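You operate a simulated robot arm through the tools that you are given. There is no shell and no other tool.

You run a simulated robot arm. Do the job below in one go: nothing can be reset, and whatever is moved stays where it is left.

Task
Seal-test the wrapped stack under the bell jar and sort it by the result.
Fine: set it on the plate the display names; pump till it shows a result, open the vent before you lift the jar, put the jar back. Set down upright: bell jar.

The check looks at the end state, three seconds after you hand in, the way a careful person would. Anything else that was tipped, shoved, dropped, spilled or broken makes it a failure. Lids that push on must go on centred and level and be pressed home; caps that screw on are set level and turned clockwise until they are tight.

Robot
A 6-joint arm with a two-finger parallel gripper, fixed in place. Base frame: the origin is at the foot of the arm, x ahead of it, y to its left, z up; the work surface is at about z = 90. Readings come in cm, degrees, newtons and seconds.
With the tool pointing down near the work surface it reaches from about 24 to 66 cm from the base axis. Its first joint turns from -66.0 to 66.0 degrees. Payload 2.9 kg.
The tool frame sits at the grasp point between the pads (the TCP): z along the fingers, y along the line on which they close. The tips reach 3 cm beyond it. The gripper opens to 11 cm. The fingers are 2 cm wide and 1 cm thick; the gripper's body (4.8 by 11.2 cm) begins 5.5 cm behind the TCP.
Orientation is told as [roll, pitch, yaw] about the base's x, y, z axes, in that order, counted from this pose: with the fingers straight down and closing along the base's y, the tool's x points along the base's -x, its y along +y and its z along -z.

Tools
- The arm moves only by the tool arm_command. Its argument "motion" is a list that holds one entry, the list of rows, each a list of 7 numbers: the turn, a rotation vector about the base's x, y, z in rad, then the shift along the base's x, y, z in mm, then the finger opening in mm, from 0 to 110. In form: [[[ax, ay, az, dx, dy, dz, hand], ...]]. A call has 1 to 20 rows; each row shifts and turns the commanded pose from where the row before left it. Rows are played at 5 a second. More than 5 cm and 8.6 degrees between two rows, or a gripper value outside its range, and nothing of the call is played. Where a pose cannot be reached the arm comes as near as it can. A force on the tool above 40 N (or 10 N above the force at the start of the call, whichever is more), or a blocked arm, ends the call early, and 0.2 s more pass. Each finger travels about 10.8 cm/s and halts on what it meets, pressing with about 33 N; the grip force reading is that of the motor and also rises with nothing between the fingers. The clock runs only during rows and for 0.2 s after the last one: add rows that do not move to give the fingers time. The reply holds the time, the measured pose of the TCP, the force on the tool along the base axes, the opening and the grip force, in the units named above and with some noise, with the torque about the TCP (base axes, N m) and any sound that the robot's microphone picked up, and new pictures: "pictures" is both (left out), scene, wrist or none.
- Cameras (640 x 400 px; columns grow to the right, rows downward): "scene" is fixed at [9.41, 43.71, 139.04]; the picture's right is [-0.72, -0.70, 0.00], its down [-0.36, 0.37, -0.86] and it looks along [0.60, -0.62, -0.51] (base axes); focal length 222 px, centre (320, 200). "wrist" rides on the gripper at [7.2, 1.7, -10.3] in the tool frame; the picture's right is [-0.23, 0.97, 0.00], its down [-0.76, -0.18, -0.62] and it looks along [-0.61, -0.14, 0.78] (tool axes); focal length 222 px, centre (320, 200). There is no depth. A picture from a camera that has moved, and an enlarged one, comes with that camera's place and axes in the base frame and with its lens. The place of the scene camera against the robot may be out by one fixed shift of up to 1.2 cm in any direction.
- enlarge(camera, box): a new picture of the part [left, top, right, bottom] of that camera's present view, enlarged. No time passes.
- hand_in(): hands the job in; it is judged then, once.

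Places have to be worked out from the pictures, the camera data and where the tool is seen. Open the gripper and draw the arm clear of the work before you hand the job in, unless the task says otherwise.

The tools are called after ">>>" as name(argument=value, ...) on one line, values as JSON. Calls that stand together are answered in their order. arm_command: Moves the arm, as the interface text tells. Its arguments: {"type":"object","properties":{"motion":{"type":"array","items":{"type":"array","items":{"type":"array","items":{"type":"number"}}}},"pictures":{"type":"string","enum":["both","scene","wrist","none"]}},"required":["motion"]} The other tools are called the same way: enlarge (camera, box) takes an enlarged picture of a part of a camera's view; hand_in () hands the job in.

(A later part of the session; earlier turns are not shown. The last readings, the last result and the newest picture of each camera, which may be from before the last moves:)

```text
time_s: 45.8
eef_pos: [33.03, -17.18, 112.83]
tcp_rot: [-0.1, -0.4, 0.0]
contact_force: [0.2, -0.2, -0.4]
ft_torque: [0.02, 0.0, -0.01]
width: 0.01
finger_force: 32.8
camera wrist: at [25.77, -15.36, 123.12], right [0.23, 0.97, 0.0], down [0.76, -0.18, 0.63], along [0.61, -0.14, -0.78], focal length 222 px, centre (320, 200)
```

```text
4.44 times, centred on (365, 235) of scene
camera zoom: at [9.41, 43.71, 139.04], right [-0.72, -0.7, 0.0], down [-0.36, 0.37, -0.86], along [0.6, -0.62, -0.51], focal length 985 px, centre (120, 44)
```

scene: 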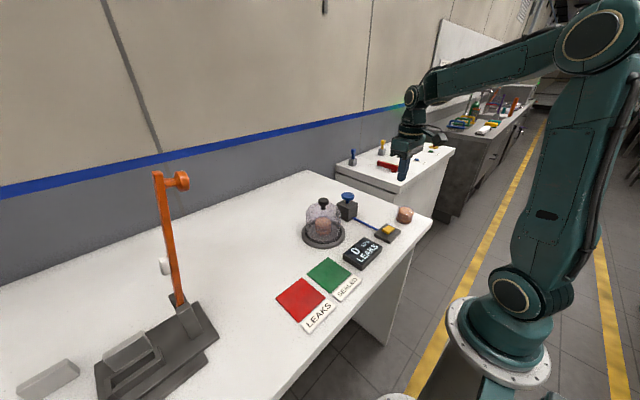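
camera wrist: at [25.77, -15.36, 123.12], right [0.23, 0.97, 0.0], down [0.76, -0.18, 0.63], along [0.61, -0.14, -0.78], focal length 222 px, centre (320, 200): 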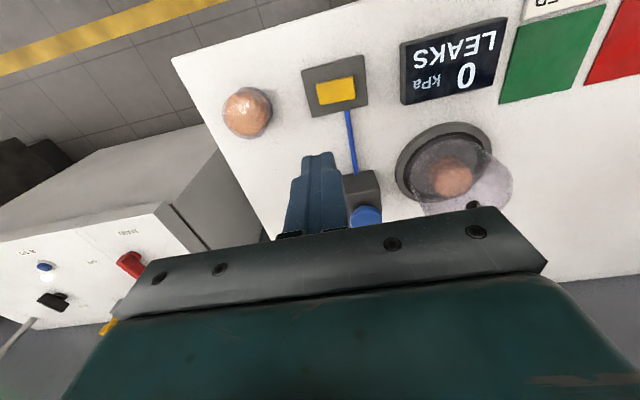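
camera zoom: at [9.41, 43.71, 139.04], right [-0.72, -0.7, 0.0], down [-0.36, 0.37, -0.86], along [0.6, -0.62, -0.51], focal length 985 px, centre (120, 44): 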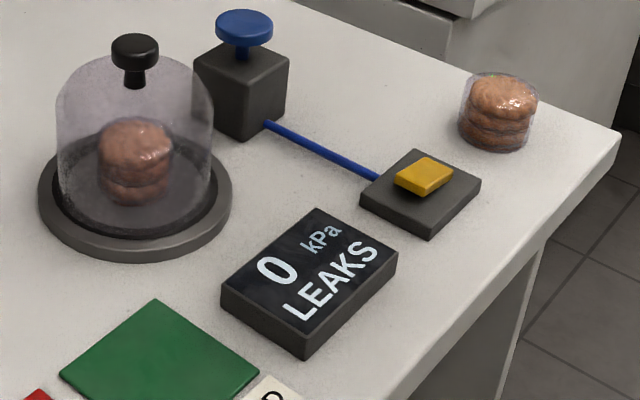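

The rocker stays open with the display at 0 kPa. I'll return to the jar's knob, passing high, and open the fingers to 7 cm on the way, with a tiny pitch correction for the drift from the forced stop.

>>> arm_command(motion=[[[0, 0.003, 0, 0, 0, 31, 0], [0, 0, 0, 26.6, 28.7, 0, 0], [0, 0, 0, 26.6, 28.7, 0, 30], [0, 0, 0, 26.6, 28.7, 0, 70], [0, 0, 0, 26.6, 28.7, 0, 70], [0, 0, 0, 26.6, 28.7, 0, 70], [0, 0, 0, 26.6, 28.5, 0, 70], [0, 0, 0, 0, 0, 0, 70], [0, 0, 0, 0, 0, 0, 70]]])

>>> enlarge(camera="wrist", box=[240, 40, 400, 200])

>>> enlarge(camera="scene", box=[290, 160, 370, 260])

```text
time_s: 47.8
eef_pos: [49.15, 0.2, 116.04]
tcp_rot: [-0.1, -0.1, -0.2]
contact_force: [0.4, -0.2, 0.1]
ft_torque: [0.04, -0.01, 0.02]
width: 6.99
finger_force: 0.0
camera wrist: at [41.86, 1.9, 126.33], right [0.23, 0.97, 0.0], down [0.76, -0.18, 0.62], along [0.61, -0.14, -0.78], focal length 222 px, centre (320, 200)
```

scene: 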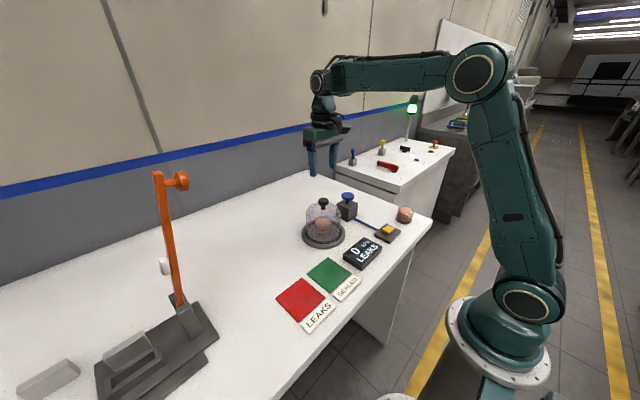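
wrist: 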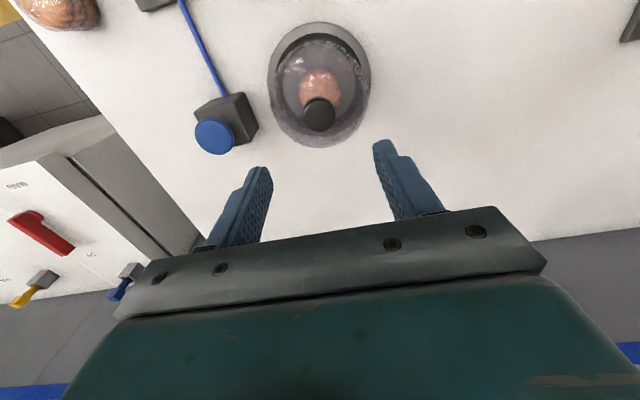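

```text
2.50 times, centred on (320, 120) of wrist
camera zoom: at [41.86, 1.9, 126.33], right [0.23, 0.97, 0.0], down [0.76, -0.18, 0.62], along [0.61, -0.14, -0.78], focal length 555 px, centre (320, 400)
```

zoom: 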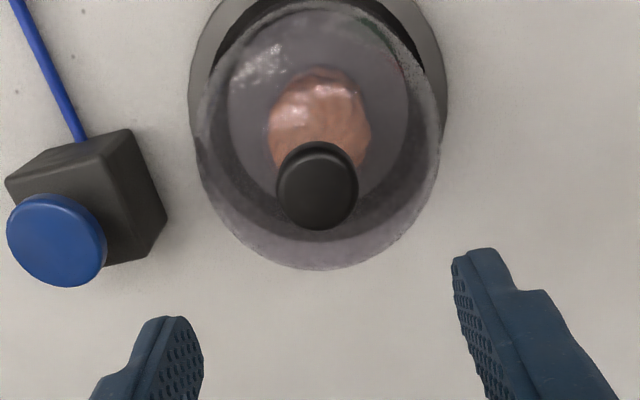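

```text
4.00 times, centred on (330, 210) of scene
camera zoom: at [9.41, 43.71, 139.04], right [-0.72, -0.7, 0.0], down [-0.36, 0.37, -0.86], along [0.6, -0.62, -0.51], focal length 886 px, centre (280, 160)
```

zoom: 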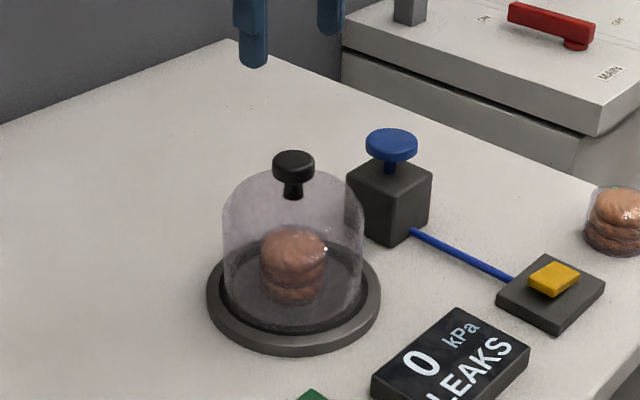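

The knob is within about 1 mm of centre. I'll nudge -1 mm in y, descend around it and close.

>>> arm_command(motion=[[[0, 0, 0, 0, -1, -30, 70], [0, 0, 0, 0, 0, -35, 70], [0, 0, 0, 0, 0, -25, 70], [0, 0, 0, 0, 0, -14, 65], [0, 0, 0, 0, 0, -5, 60], [0, 0, 0, 0, 0, 0, 50], [0, 0, 0, 0, 0, 0, 50]]])

>>> enlarge(camera="wrist", box=[240, 110, 400, 230])

>>> enlarge(camera="scene", box=[290, 170, 360, 255])

```text
time_s: 49.4
eef_pos: [48.96, 0.1, 105.06]
tcp_rot: [-0.1, -0.1, -0.1]
contact_force: [0.5, -0.3, -0.2]
ft_torque: [0.0, 0.01, -0.01]
width: 4.99
finger_force: 0.1
camera wrist: at [41.81, 1.79, 115.41], right [0.23, 0.97, 0.0], down [0.76, -0.18, 0.62], along [0.61, -0.14, -0.78], focal length 222 px, centre (320, 200)
```

scene: 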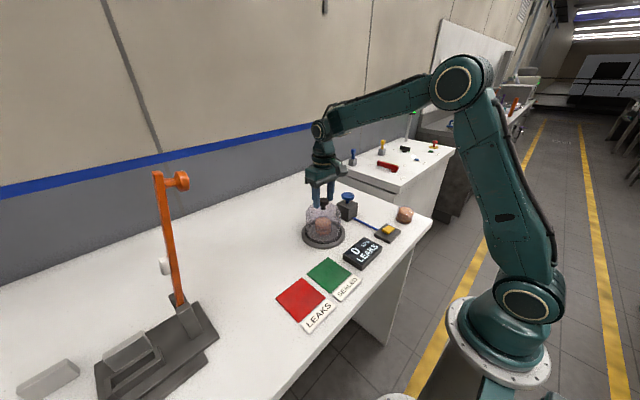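
wrist: 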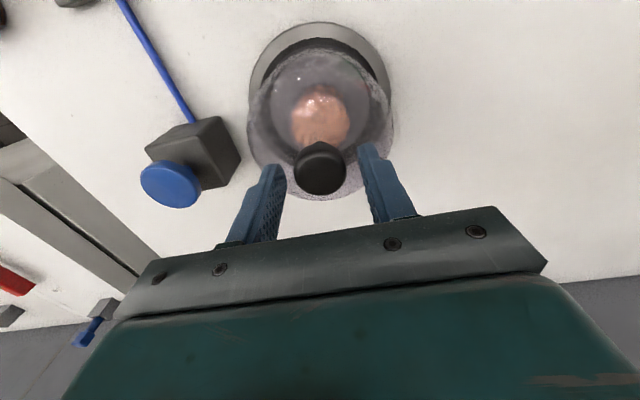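

```text
3.33 times, centred on (320, 170) of wrist
camera zoom: at [41.81, 1.79, 115.41], right [0.23, 0.97, 0.0], down [0.76, -0.18, 0.62], along [0.61, -0.14, -0.78], focal length 740 px, centre (320, 300)
```

zoom: 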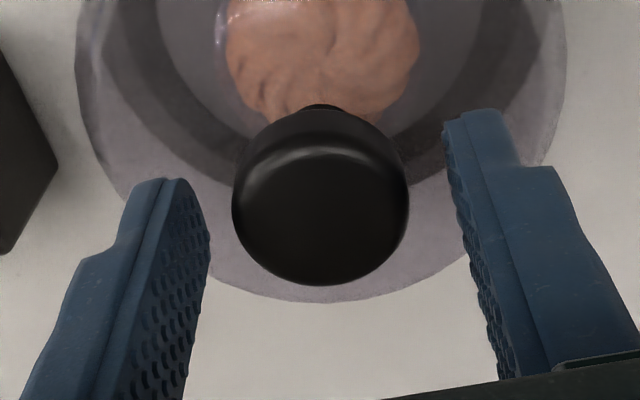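

```text
4.71 times, centred on (325, 212) of scene
camera zoom: at [9.41, 43.71, 139.04], right [-0.72, -0.7, 0.0], down [-0.36, 0.37, -0.86], along [0.6, -0.62, -0.51], focal length 1043 px, centre (296, 141)
```

zoom: 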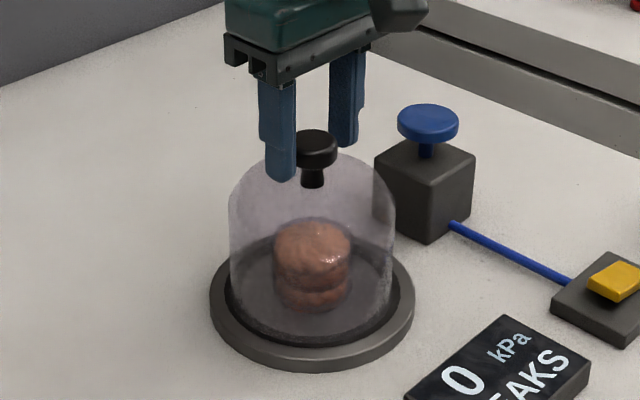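

The knob is centred between the fingers and the display still reads 0 kPa. Closing and lifting gently.

>>> arm_command(motion=[[[0, 0, 0, 0, 0, 0, 40], [0, 0, 0, 0, 0, 0, 34], [0, 0, 0, 0, 0, 0, 28], [0, 0, 0, 0, 0, 0, 25], [0, 0, 0, 0, 0, 0, 25], [0, 0, 0, 0, 0, 0, 25], [0, 0, 0, 0, 0, 3, 25], [0, 0, 0, 0, 0, 5, 25], [0, 0, 0, 0, 0, 10, 25], [0, 0, 0, 0, 0, 0, 25]]])

>>> enlarge(camera="scene", box=[290, 170, 360, 255])

```text
time_s: 51.6
eef_pos: [49.09, 0.02, 106.76]
tcp_rot: [-0.1, -0.1, -0.1]
contact_force: [0.5, 0.5, -1.3]
ft_torque: [0.0, -0.02, -0.04]
width: 3.31
finger_force: 32.5
camera wrist: at [41.83, 1.79, 117.14], right [0.23, 0.97, 0.0], down [0.76, -0.18, 0.62], along [0.61, -0.14, -0.78], focal length 222 px, centre (320, 200)
```

scene: 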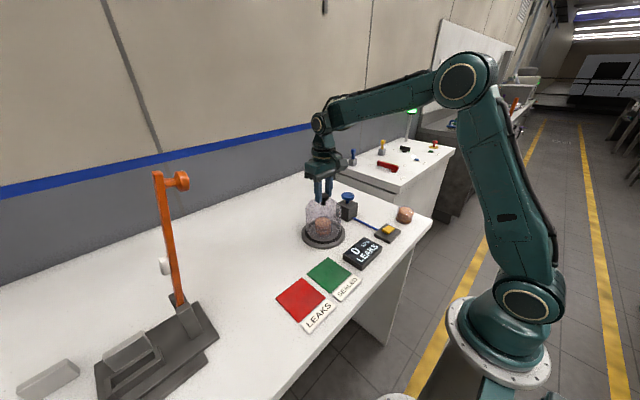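
wrist: 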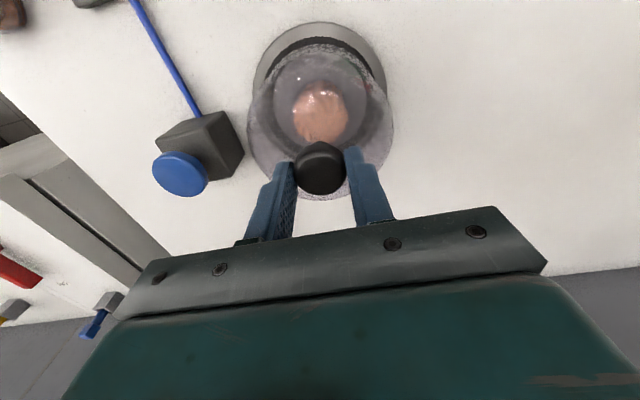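

```text
4.71 times, centred on (325, 212) of scene
camera zoom: at [9.42, 43.71, 139.04], right [-0.72, -0.7, 0.0], down [-0.36, 0.37, -0.86], along [0.6, -0.62, -0.51], focal length 1043 px, centre (296, 141)
```

zoom: 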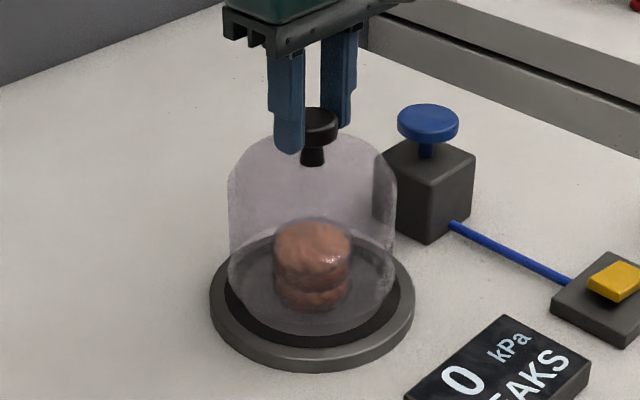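

The jar is free and held level. I'll lift another 9 cm and carry it back to its original spot.

>>> arm_command(motion=[[[0, 0, 0, 0, 0, 15, 25], [0, 0, 0, 0, 0, 25, 25], [0, 0, 0, 0, 0, 25, 25], [0, 0, 0, 0, 0, 15, 25], [0, 0, 0, 0, 0, 10, 25], [0, 0, 0, 0, 0, 0, 25], [0, 0, 0, 0.6, 10, 0, 25], [0, 0, 0, 1.2, 20, 0, 25], [0, 0, 0, 1.5, 25, 0, 25], [0, 0, 0, 1.5, 25, 0, 25], [0, 0, 0, 1.5, 25, 0, 25], [0, 0, 0, 1.5, 25, 0, 25], [0, 0, 0, 1, 20, 0, 25], [0, 0, 0, 0.6, 11, 0, 25], [0, 0, 0, 0, 0, 0, 25], [0, 0, 0, 0, 0, 0, 25]]])

>>> enlarge(camera="scene", box=[240, 170, 360, 290])

```text
time_s: 55.0
eef_pos: [50.03, 16.12, 115.89]
tcp_rot: [-0.1, -0.1, -0.1]
contact_force: [0.0, 0.1, -1.8]
ft_torque: [0.03, 0.01, 0.0]
width: 3.3
finger_force: 32.7
camera wrist: at [42.75, 17.85, 126.19], right [0.23, 0.97, 0.0], down [0.76, -0.18, 0.62], along [0.61, -0.14, -0.78], focal length 222 px, centre (320, 200)
```

scene: 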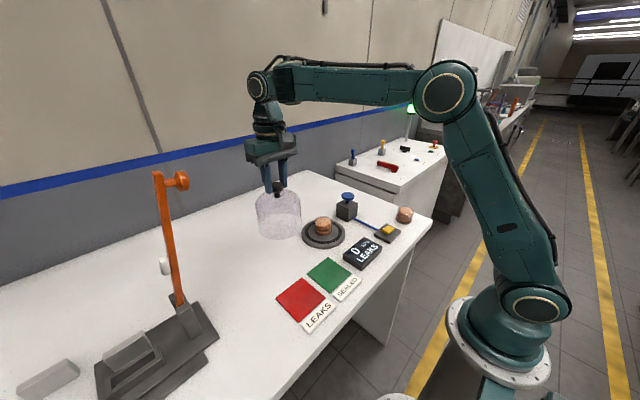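
wrist: 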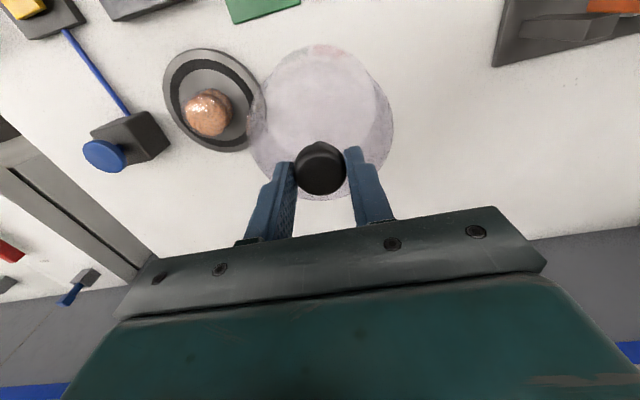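

```text
3.33 times, centred on (300, 230) of scene
camera zoom: at [9.41, 43.71, 139.04], right [-0.72, -0.7, 0.0], down [-0.36, 0.37, -0.86], along [0.6, -0.62, -0.51], focal length 739 px, centre (387, 100)
```

zoom: 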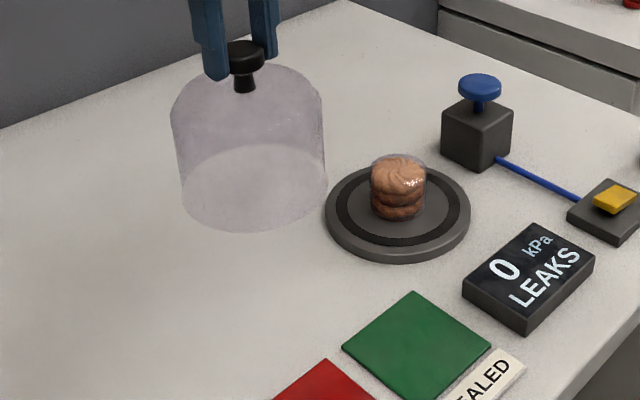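

The jar hovers over its original spot. I'll lower it to just above the table (TCP ≈104.5), then ease it down in 1 mm steps.

>>> arm_command(motion=[[[0, 0, 0, 0, 0, -12, 25], [0, 0, 0, 0, 0, -25, 25], [0, 0, 0, 0, 0, -25, 25], [0, 0, 0, 0, 0, -22, 25], [0, 0, 0, 0, 0, -15, 25], [0, 0, 0, 0, 0, -9, 25], [0, 0, 0, 0, 0, -4, 25], [0, 0, 0, 0, 0, 0, 25], [0, 0, 0, 0, 0, -1, 25], [0, 0, 0, 0, 0, -1, 25], [0, 0, 0, 0, 0, -1, 25], [0, 0, 0, 0, 0, 0, 25]]], pictures="scene")

```text
time_s: 57.6
eef_pos: [49.94, 16.11, 104.35]
tcp_rot: [-0.1, -0.1, -0.1]
contact_force: [0.4, 0.3, -2.0]
ft_torque: [0.0, 0.0, 0.0]
width: 3.29
finger_force: 33.3
```

scene: 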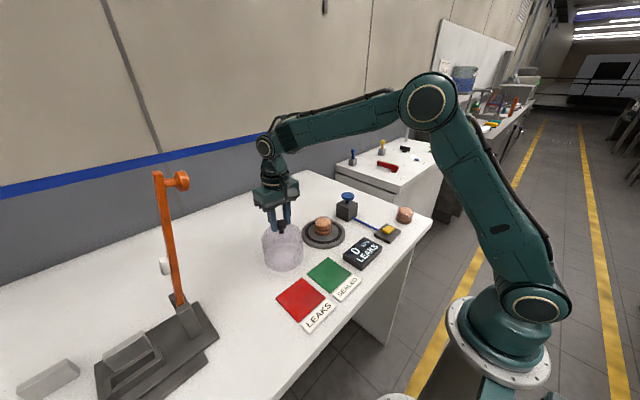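

No contact yet, so I'll continue in 1 mm steps.

>>> arm_command(motion=[[[0, 0, 0, 0, 0, -1, 25], [0, 0, 0, 0, 0, -1, 25], [0, 0, 0, 0, 0, -1, 25], [0, 0, 0, 0, 0, 0, 25]]], pictures="none")

```text
time_s: 58.6
eef_pos: [49.92, 16.08, 104.08]
tcp_rot: [0.0, 0.0, -0.1]
contact_force: [0.3, -1.0, -1.9]
ft_torque: [-0.03, -0.01, -0.01]
width: 3.33
finger_force: 33.1
```

>>> arm_command(motion=[[[0, 0, 0, 0, 0, -1, 25], [0, 0, 0, 0, 0, -1, 25], [0, 0, 0, 0, 0, 0, 25]]], pictures="none")

```text
time_s: 59.4
eef_pos: [49.84, 16.1, 103.91]
tcp_rot: [-0.1, 0.0, -0.1]
contact_force: [-0.8, -1.6, 4.7]
ft_torque: [0.1, 0.29, 0.04]
width: 3.32
finger_force: 33.0
```

Contact is made with a light 4.7 N upward, so the jar is on the table. I'll open the fingers slowly, then rise straight up.

>>> arm_command(motion=[[[0, 0, 0, 0, 0, 0, 33], [0, 0, 0, 0, 0, 0, 36], [0, 0, 0, 0, 0, 0, 42], [0, 0, 0, 0, 0, 0, 52], [0, 0, 0, 0, 0, 0, 64], [0, 0, 0, 0, 0, 0, 70], [0, 0, 0, 0, 0, 0, 70], [0, 0, 0, 0, 0, 15, 70], [0, 0, 0, 0, 0, 30, 70], [0, 0, 0, 0, 0, 40, 70], [0, 0, 0, 0, 0, 40, 70], [0, 0, 0, 0, 0, 0, 70]]])

>>> enlarge(camera="scene", box=[240, 190, 360, 330])

>>> enlarge(camera="wrist", box=[140, 30, 400, 190])

```text
time_s: 62.0
eef_pos: [50.09, 16.07, 116.43]
tcp_rot: [-0.1, -0.1, -0.1]
contact_force: [-0.4, -0.1, 0.2]
ft_torque: [-0.02, 0.01, 0.01]
width: 6.97
finger_force: 0.0
camera wrist: at [42.73, 17.88, 126.76], right [0.23, 0.97, 0.0], down [0.76, -0.18, 0.62], along [0.61, -0.14, -0.78], focal length 222 px, centre (320, 200)
```

scene: 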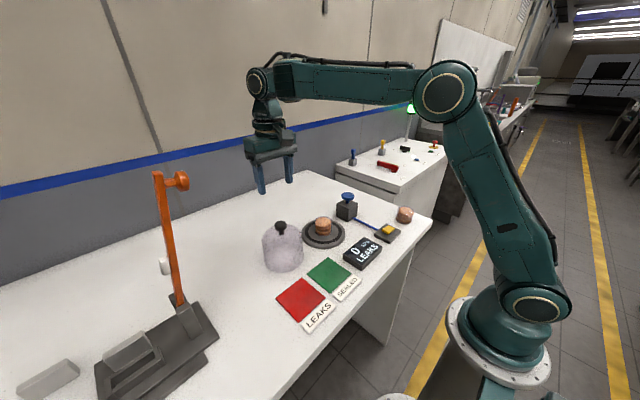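
wrist: 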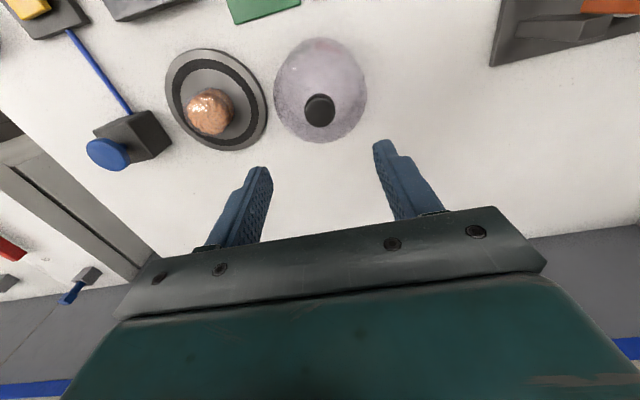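

```text
2.86 times, centred on (300, 260) of scene
camera zoom: at [9.41, 43.71, 139.04], right [-0.72, -0.7, 0.0], down [-0.36, 0.37, -0.86], along [0.6, -0.62, -0.51], focal length 633 px, centre (377, 29)
```

zoom: 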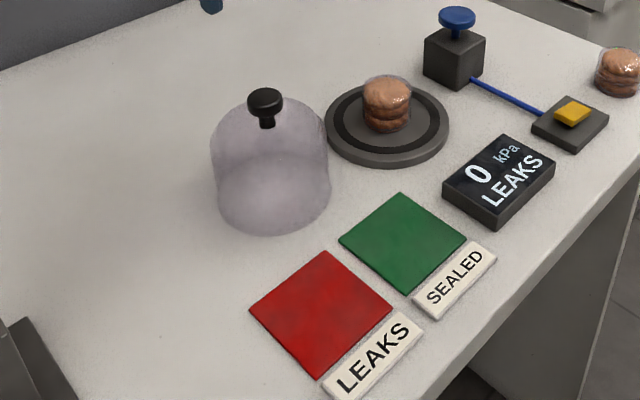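

```text
2.46 times, centred on (270, 110) of wrist
camera zoom: at [42.73, 17.88, 126.76], right [0.23, 0.97, 0.0], down [0.76, -0.18, 0.62], along [0.61, -0.14, -0.78], focal length 547 px, centre (443, 422)
```

zoom: 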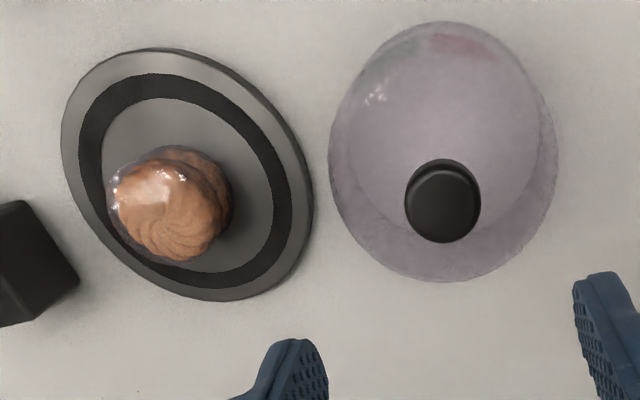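

The jar is back in place and upright. Now I'll move over the plate to look at the stack for grasping.

>>> arm_command(motion=[[[0, 0, 0, -1.4, -30, 0, 90], [0, 0, 0, -2, -35, 0, 100], [0, 0, 0, -2, -35, 0, 110], [0, 0, 0, -2, -35, 0, 110], [0, 0, 0, -2, -25, -15, 110], [0, 0, 0, 0, 0, -28, 110], [0, 0, 0, 0, 0, 0, 110], [0, 0, 0, 0, 0, 0, 110]]])

>>> enlarge(camera="wrist", box=[240, 20, 400, 180])

>>> enlarge(camera="scene", box=[280, 165, 370, 255])

```text
time_s: 63.8
eef_pos: [48.96, 0.09, 112.11]
tcp_rot: [-0.1, -0.1, -0.1]
contact_force: [-0.6, -0.2, -1.1]
ft_torque: [-0.01, 0.02, 0.04]
width: 10.98
finger_force: 0.0
camera wrist: at [41.82, 1.79, 122.34], right [0.23, 0.97, 0.0], down [0.76, -0.18, 0.62], along [0.61, -0.14, -0.78], focal length 222 px, centre (320, 200)
```

scene: 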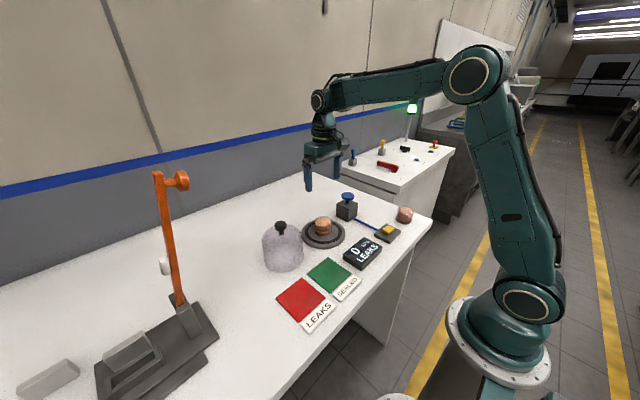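
wrist: 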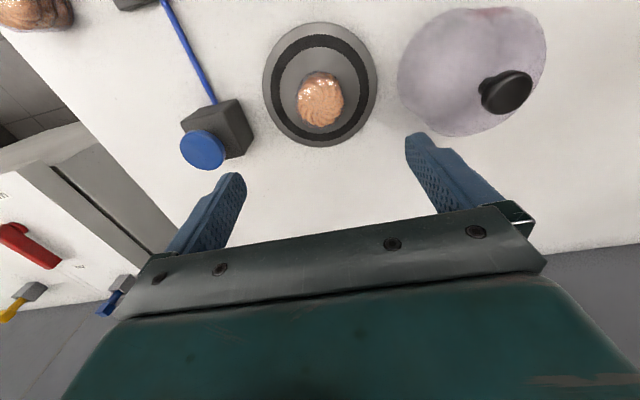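

```text
2.50 times, centred on (320, 100) of wrist
camera zoom: at [41.82, 1.79, 122.34], right [0.23, 0.97, 0.0], down [0.76, -0.18, 0.62], along [0.61, -0.14, -0.78], focal length 555 px, centre (320, 450)
```

zoom: 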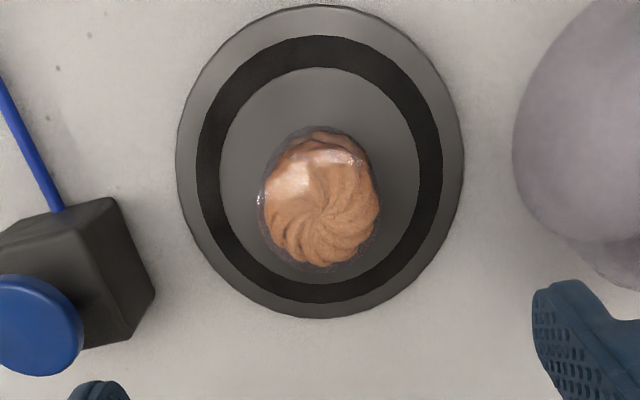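

```text
4.44 times, centred on (325, 210) of scene
camera zoom: at [9.41, 43.71, 139.04], right [-0.72, -0.7, 0.0], down [-0.36, 0.37, -0.86], along [0.6, -0.62, -0.51], focal length 985 px, centre (298, 156)
```

zoom: 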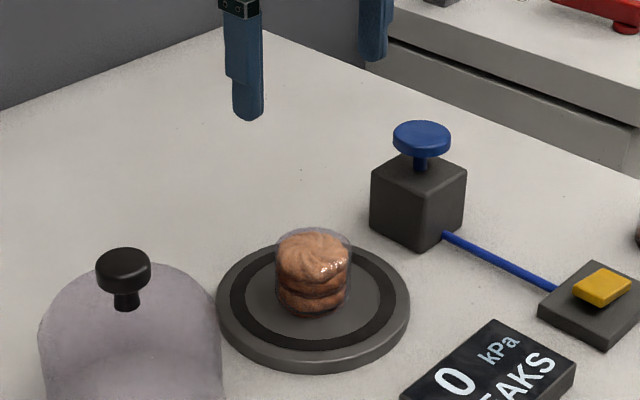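

The stack is centred at about (48.9, 0.07), roughly 5.5 cm in diameter with its top near z≈96. I'll descend with the fingers straddling it, stopping about 1.5 cm above grip height to check.

>>> arm_command(motion=[[[0, 0, 0, 0, 0, -20, 100], [0, 0, 0, 0, 0, -35, 95], [0, 0, 0, 0, 0, -40, 90], [0, 0, 0, 0, 0, -35, 90], [0, 0, 0, 0, 0, -20, 90], [0, 0, 0, 0, 0, -5, 90], [0, 0, 0, 0, 0, 0, 90], [0, 0, 0, 0, 0, 0, 90]]])

>>> enlarge(camera="wrist", box=[220, 80, 420, 220])

>>> enlarge(camera="scene", box=[290, 180, 360, 255])

```text
time_s: 65.6
eef_pos: [48.96, 0.15, 96.6]
tcp_rot: [-0.1, -0.1, -0.1]
contact_force: [0.1, -1.1, -0.2]
ft_torque: [0.02, -0.02, -0.01]
width: 8.99
finger_force: 0.1
camera wrist: at [41.8, 1.89, 106.86], right [0.23, 0.97, 0.0], down [0.76, -0.18, 0.62], along [0.61, -0.14, -0.78], focal length 222 px, centre (320, 200)
```

scene: 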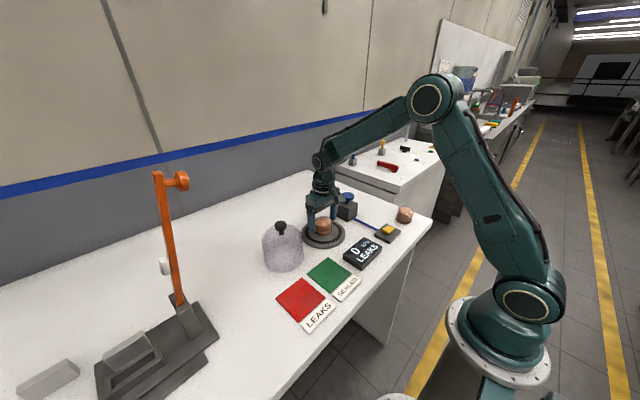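
wrist: 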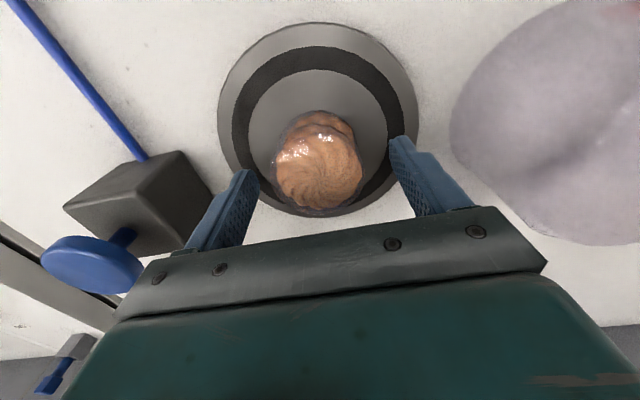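

```text
2.86 times, centred on (320, 150) of wrist
camera zoom: at [41.8, 1.89, 106.86], right [0.23, 0.97, 0.0], down [0.76, -0.18, 0.62], along [0.61, -0.14, -0.78], focal length 635 px, centre (320, 343)
```

zoom: 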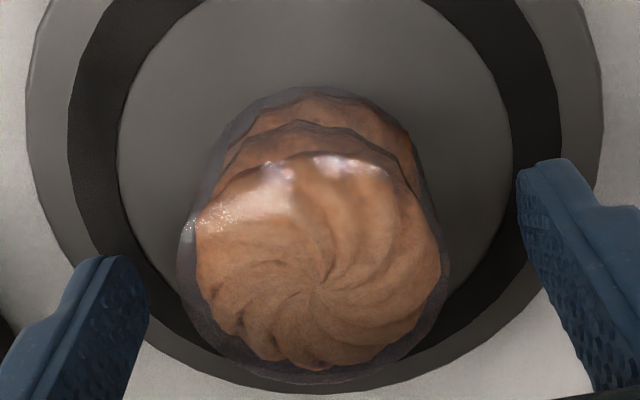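

```text
5.33 times, centred on (325, 218) of scene
camera zoom: at [9.41, 43.71, 139.04], right [-0.72, -0.7, 0.0], down [-0.36, 0.37, -0.86], along [0.6, -0.62, -0.51], focal length 1182 px, centre (293, 107)
```

zoom: 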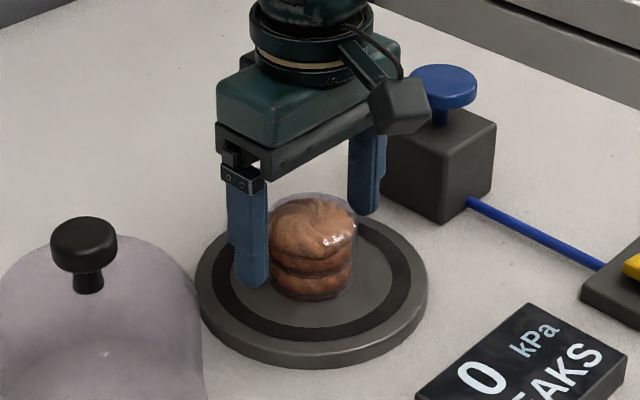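

The stack sits between the pads, centred to within about 1 mm. I'll descend 1.7 cm to grip height (tips just above the plate) and close gently.

>>> arm_command(motion=[[[0, 0, 0, 0, -0.5, -7, 90], [0, 0, 0, 0, 0, -6, 85], [0, 0, 0, 0, 0, -4, 80], [0, 0, 0, 0, 0, 0, 72], [0, 0, 0, 0, 0, 0, 66], [0, 0, 0, 0, 0, 0, 62], [0, 0, 0, 0, 0, 0, 59], [0, 0, 0, 0, 0, 0, 57], [0, 0, 0, 0, 0, 0, 57]]])

>>> enlarge(camera="wrist", box=[220, 80, 420, 220])

>>> enlarge(camera="scene", box=[290, 180, 360, 255])

```text
time_s: 67.6
eef_pos: [48.96, 0.15, 94.89]
tcp_rot: [-0.1, -0.1, -0.1]
contact_force: [0.4, 0.9, -0.1]
ft_torque: [0.03, 0.01, 0.0]
width: 5.78
finger_force: 0.6
camera wrist: at [41.8, 1.84, 105.16], right [0.23, 0.97, 0.0], down [0.76, -0.18, 0.62], along [0.61, -0.14, -0.78], focal length 222 px, centre (320, 200)
```

scene: 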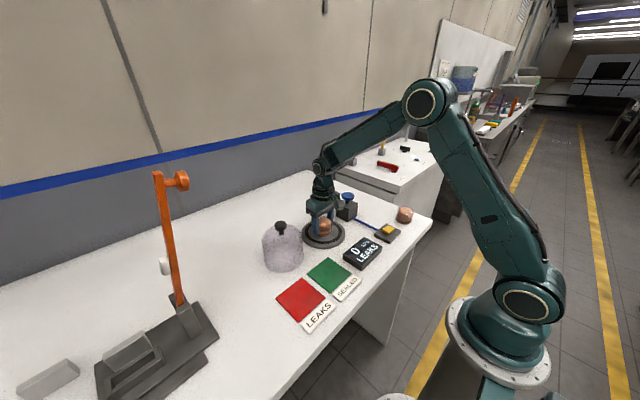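
wrist: 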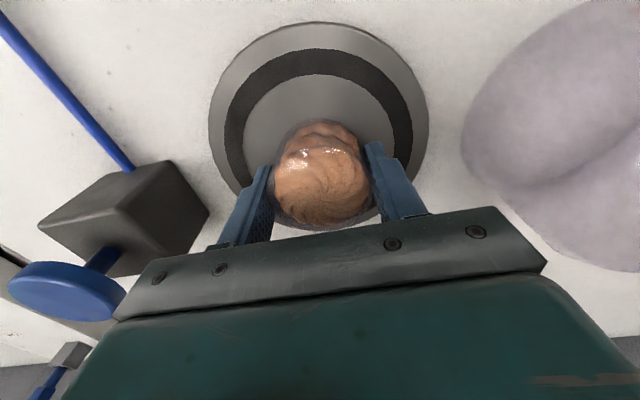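

```text
2.86 times, centred on (320, 150) of wrist
camera zoom: at [41.8, 1.84, 105.16], right [0.23, 0.97, 0.0], down [0.76, -0.18, 0.62], along [0.61, -0.14, -0.78], focal length 635 px, centre (320, 343)
```

zoom: 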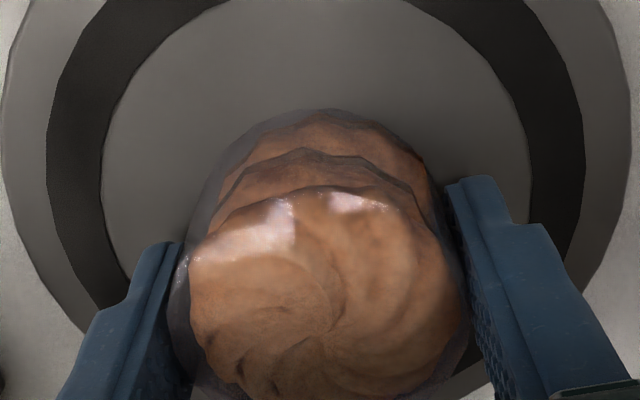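

```text
5.33 times, centred on (325, 218) of scene
camera zoom: at [9.41, 43.71, 139.04], right [-0.72, -0.7, 0.0], down [-0.36, 0.37, -0.86], along [0.6, -0.62, -0.51], focal length 1182 px, centre (293, 107)
```

zoom: 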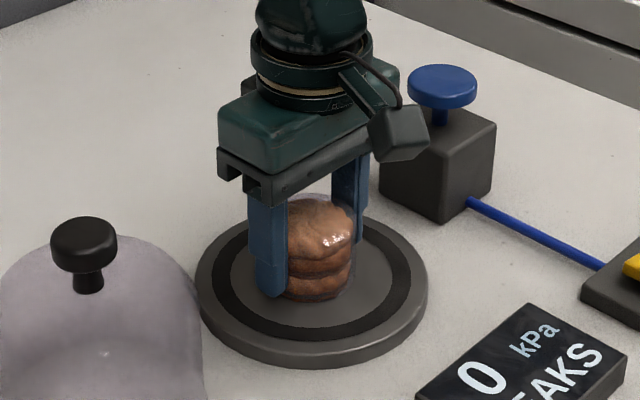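

The fingers are touching the stack at 5.78 cm with a light force. I'll tighten in small steps.

>>> arm_command(motion=[[[0, 0, 0, 0, 0, 0, 56], [0, 0, 0, 0, 0, 0, 55], [0, 0, 0, 0, 0, 0, 54], [0, 0, 0, 0, 0, 0, 54]]], pictures="none")

```text
time_s: 68.6
eef_pos: [49.03, -0.02, 94.85]
tcp_rot: [0.0, -0.1, -0.1]
contact_force: [0.7, 0.1, 0.0]
ft_torque: [0.01, -0.01, -0.05]
width: 5.7
finger_force: 12.1
```

Grip force is 12 N at 5.70 cm width. I'll tighten slightly more and lift a little to test the hold.

>>> arm_command(motion=[[[0, 0, 0, 0, 0, 0, 53], [0, 0, 0, 0, 0, 0, 52.5], [0, 0, 0, 0, 0, 0, 52.5], [0, 0, 0, 0, 0, 3, 52.5], [0, 0, 0, 0, 0, 7, 52.5], [0, 0, 0, 0, 0, 10, 52.5], [0, 0, 0, 0, 0, 0, 52.5]]])

>>> enlarge(camera="scene", box=[290, 180, 360, 255])

```text
time_s: 70.2
eef_pos: [49.01, 0.09, 96.96]
tcp_rot: [-0.1, 0.0, -0.1]
contact_force: [0.5, -0.3, 0.0]
ft_torque: [-0.02, 0.02, 0.02]
width: 5.7
finger_force: 12.1
camera wrist: at [41.77, 1.79, 107.18], right [0.23, 0.97, 0.0], down [0.76, -0.18, 0.62], along [0.61, -0.14, -0.78], focal length 222 px, centre (320, 200)
```

scene: 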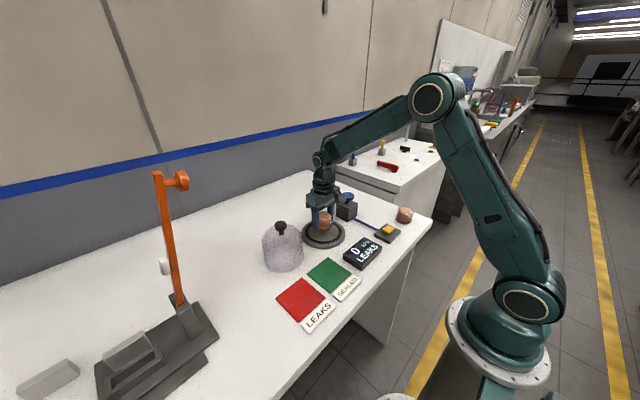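
wrist: 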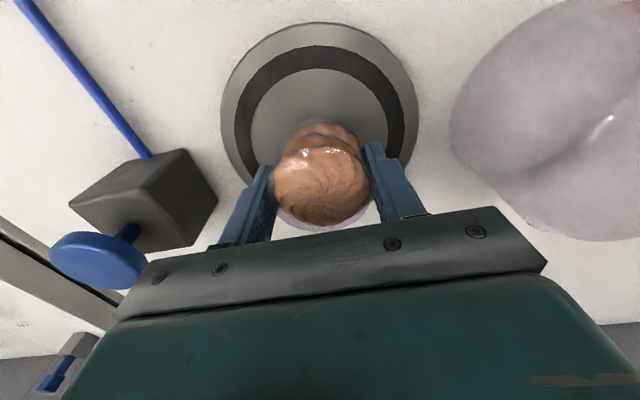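

```text
5.33 times, centred on (325, 218) of scene
camera zoom: at [9.41, 43.71, 139.04], right [-0.72, -0.7, 0.0], down [-0.36, 0.37, -0.86], along [0.6, -0.62, -0.51], focal length 1182 px, centre (293, 107)
```

zoom: 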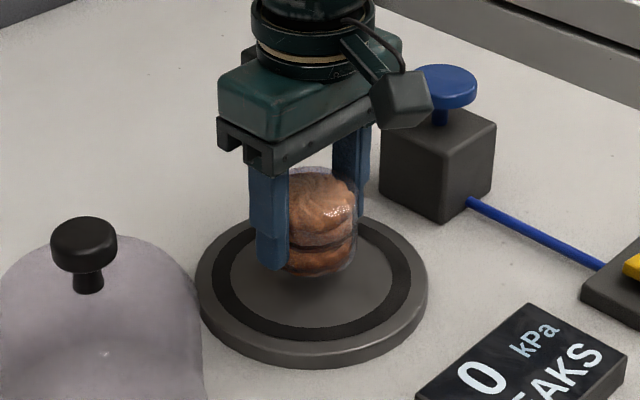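

The stack is held securely. I judge the red LEAKS plate's centre to be about (35.9, 21.95), so I'll lift 9 cm, swing toward the base first to stay clear of the jar, then move over the plate.

>>> arm_command(motion=[[[0, 0, 0, 0, 0, 15, 52.5], [0, 0, 0, 0, 0, 25, 52.5], [0, 0, 0, 0, 0, 25, 52.5], [0, 0, 0, 0, 0, 20, 52.5], [0, 0, 0, -10, 4, 5, 52.5], [0, 0, 0, -25, 10, 0, 52.5], [0, 0, 0, -30, 12, 0, 52.5], [0, 0, 0, -30, 14, 0, 52.5], [0, 0, 0, -20, 22, 0, 52.5], [0, 0, 0, -10, 28, 0, 52.5], [0, 0, 0, -4, 30, 0, 52.5], [0, 0, 0, -2, 30, 0, 52.5], [0, 0, 0, 0, 30, 0, 52.5], [0, 0, 0, 0, 25, 0, 52.5], [0, 0, 0, 0, 14.5, 0, 52.5], [0, 0, 0, 0, 0, 0, 52.5], [0, 0, 0, 0, 0, 0, 52.5]]])

>>> enlarge(camera="wrist", box=[220, 0, 420, 220])

>>> enlarge(camera="scene", box=[240, 210, 370, 340])

```text
time_s: 73.8
eef_pos: [36.09, 21.9, 105.93]
tcp_rot: [0.0, -0.1, 0.0]
contact_force: [0.6, -0.6, -1.0]
ft_torque: [0.0, -0.02, 0.01]
width: 5.67
finger_force: 11.6
camera wrist: at [28.74, 23.69, 116.16], right [0.23, 0.97, 0.0], down [0.76, -0.18, 0.62], along [0.61, -0.14, -0.78], focal length 222 px, centre (320, 200)
```

scene: 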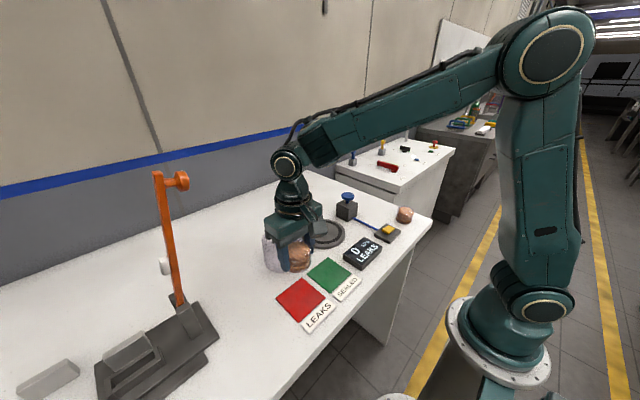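
wrist: 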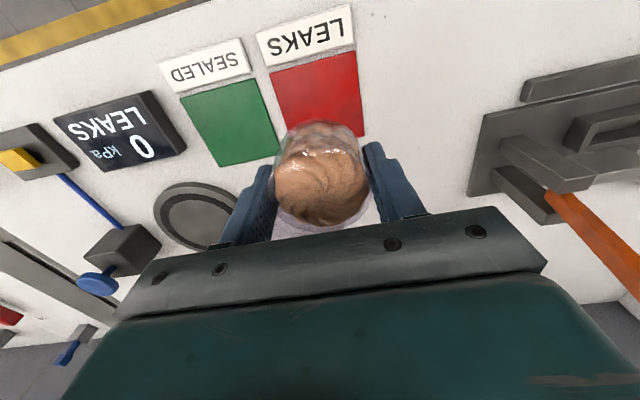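

```text
1.82 times, centred on (320, 110) of wrist
camera zoom: at [28.74, 23.69, 116.16], right [0.23, 0.97, 0.0], down [0.76, -0.18, 0.62], along [0.61, -0.14, -0.78], focal length 404 px, centre (320, 364)
```

zoom: 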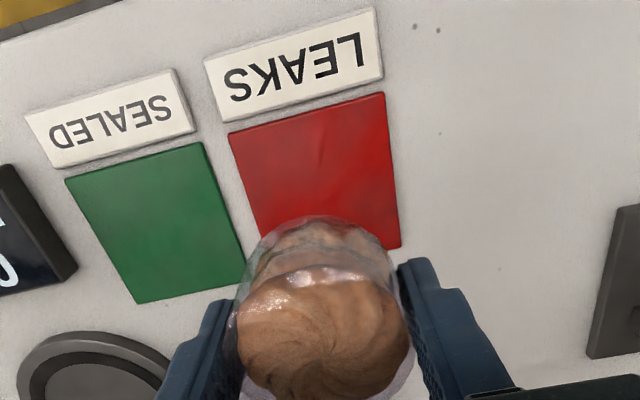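

```text
3.08 times, centred on (305, 275) of scene
camera zoom: at [9.41, 43.71, 139.04], right [-0.72, -0.7, 0.0], down [-0.36, 0.37, -0.86], along [0.6, -0.62, -0.51], focal length 682 px, centre (366, -31)
```

zoom: 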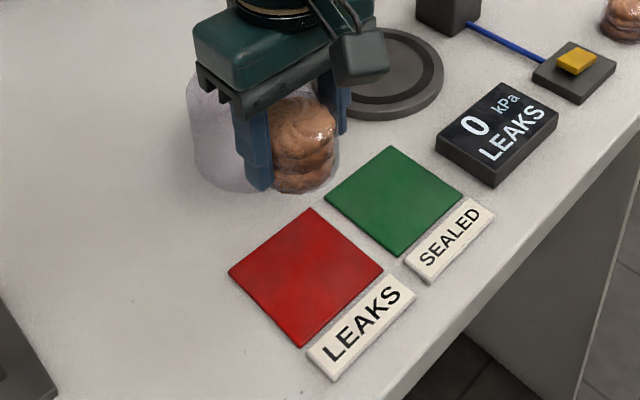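

The red plate spans about x 31.6–40.2 and y 17.7–26.4, so its centre (35.9, 22.1) is directly under the stack. I'll lower to about 0.8 cm above it.

>>> arm_command(motion=[[[0, 0, 0, 0, 1, -12, 52.5], [0, 0, 0, 0, 0, -25, 52.5], [0, 0, 0, 0, 0, -25, 52.5], [0, 0, 0, 0, 0, -22, 52.5], [0, 0, 0, 0, 0, -14, 52.5], [0, 0, 0, 0, 0, -9, 52.5], [0, 0, 0, 0, 0, -3, 52.5], [0, 0, 0, 0, 0, 0, 52.5], [0, 0, 0, 0, 0, 0, 52.5]]])

>>> enlarge(camera="scene", box=[250, 230, 350, 340])

>>> enlarge(camera="wrist", box=[200, 60, 420, 220])

```text
time_s: 75.8
eef_pos: [35.95, 22.18, 94.8]
tcp_rot: [-0.1, -0.1, -0.2]
contact_force: [-1.3, 0.0, -0.1]
ft_torque: [0.03, 0.0, -0.02]
width: 5.67
finger_force: 12.1
camera wrist: at [28.72, 23.85, 105.15], right [0.23, 0.97, 0.0], down [0.76, -0.18, 0.62], along [0.61, -0.14, -0.78], focal length 222 px, centre (320, 200)
```

scene: 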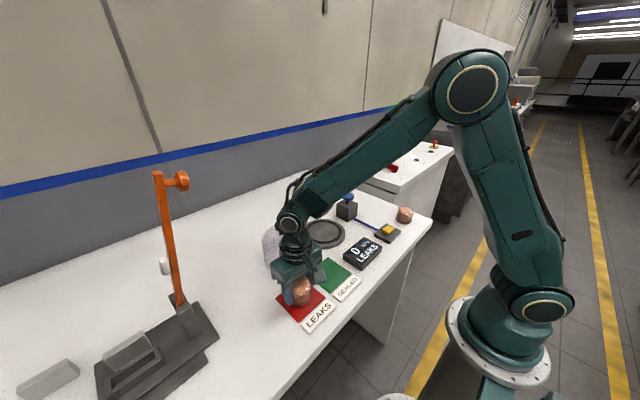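
wrist: 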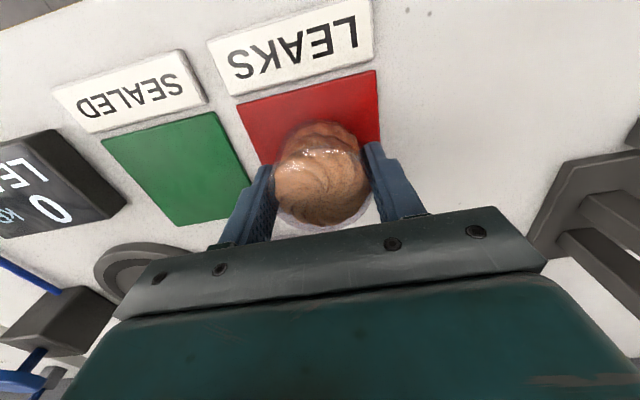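

```text
3.64 times, centred on (300, 285) of scene
camera zoom: at [9.41, 43.71, 139.04], right [-0.72, -0.7, 0.0], down [-0.36, 0.37, -0.86], along [0.6, -0.62, -0.51], focal length 806 px, centre (393, -109)
```

zoom: 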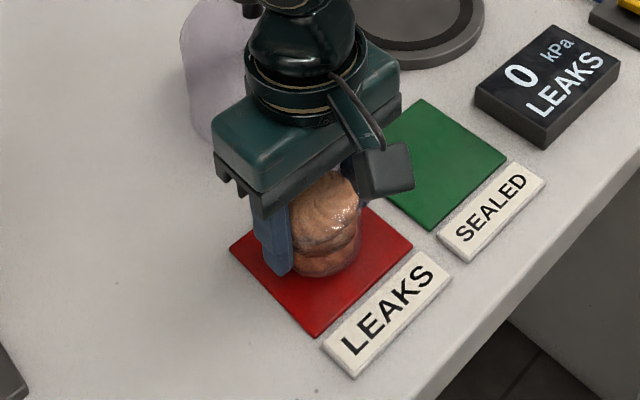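

```text
2.50 times, centred on (310, 140) of wrist
camera zoom: at [28.72, 23.85, 105.15], right [0.23, 0.97, 0.0], down [0.76, -0.18, 0.62], along [0.61, -0.14, -0.78], focal length 555 px, centre (345, 350)
```

zoom: 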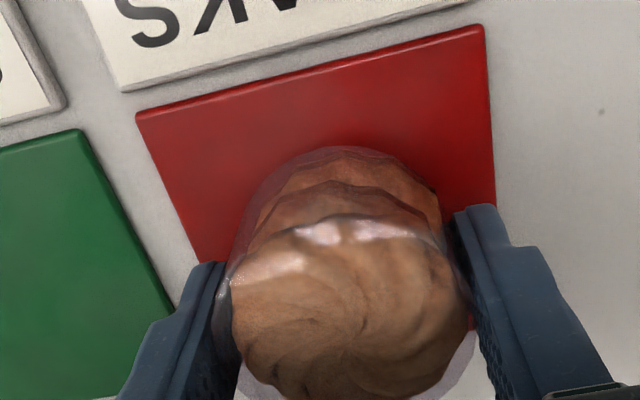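

The stack is centred over the red plate, a few millimetres above it. I'll ease down in 1 mm steps.

>>> arm_command(motion=[[[0, 0, 0, 0, 0, -1, 52.5], [0, 0, 0, 0, 0, -1, 52.5], [0, 0, 0, 0, 0, -1, 52.5], [0, 0, 0, 0, 0, -1, 52.5], [0, 0, 0, 0, 0, -1, 52.5], [0, 0, 0, 0, 0, 0, 52.5]]], pictures="none")

```text
time_s: 77.2
eef_pos: [35.94, 22.08, 94.24]
tcp_rot: [-0.1, -0.1, -0.1]
contact_force: [-0.9, 0.5, -0.2]
ft_torque: [-0.03, 0.0, 0.01]
width: 5.68
finger_force: 12.4
```

>>> arm_command(motion=[[[0, 0, 0, 0, 0, -1, 52.5], [0, 0, 0, 0, 0, -1, 52.5], [0, 0, 0, 0, 0, 0, 52.5]]], pictures="scene")

>>> enlarge(camera="scene", box=[275, 260, 335, 320])

```text
time_s: 78.0
eef_pos: [35.93, 22.03, 94.17]
tcp_rot: [0.0, -0.1, -0.1]
contact_force: [0.1, -0.2, -0.3]
ft_torque: [-0.03, 0.03, -0.01]
width: 5.68
finger_force: 11.7
```

scene: 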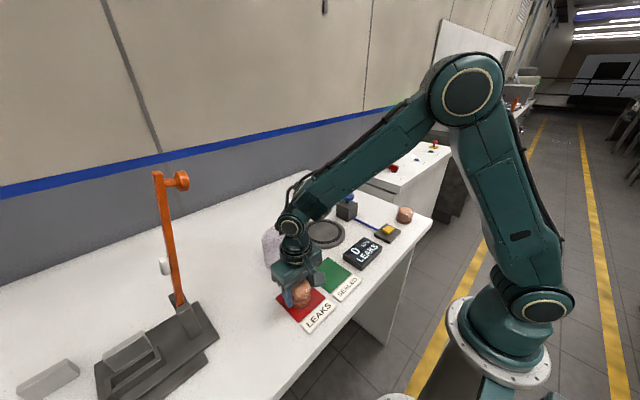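

```text
6.67 times, centred on (305, 290) of scene
camera zoom: at [9.41, 43.71, 139.04], right [-0.72, -0.7, 0.0], down [-0.36, 0.37, -0.86], along [0.6, -0.62, -0.51], focal length 1478 px, centre (420, -400)
```

zoom: 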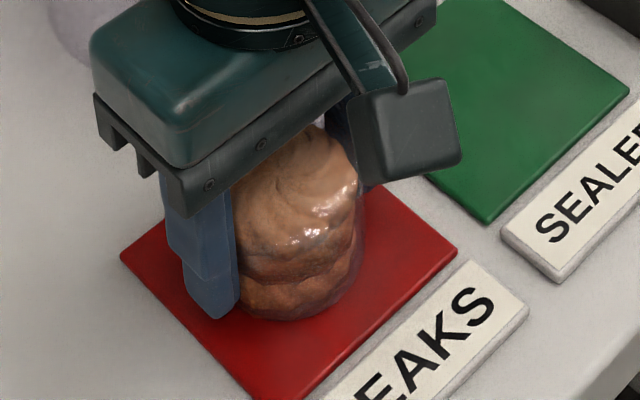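

No contact force yet, so I'll keep going down.

>>> arm_command(motion=[[[0, 0, 0, 0, 0, -1, 52.5], [0, 0, 0, 0, 0, -1, 52.5], [0, 0, 0, 0, 0, 0, 52.5]]], pictures="none")

```text
time_s: 78.8
eef_pos: [35.97, 22.17, 93.95]
tcp_rot: [-0.1, -0.1, -0.1]
contact_force: [-0.1, -1.1, 5.3]
ft_torque: [0.06, 0.0, -0.02]
width: 5.7
finger_force: 12.0
```

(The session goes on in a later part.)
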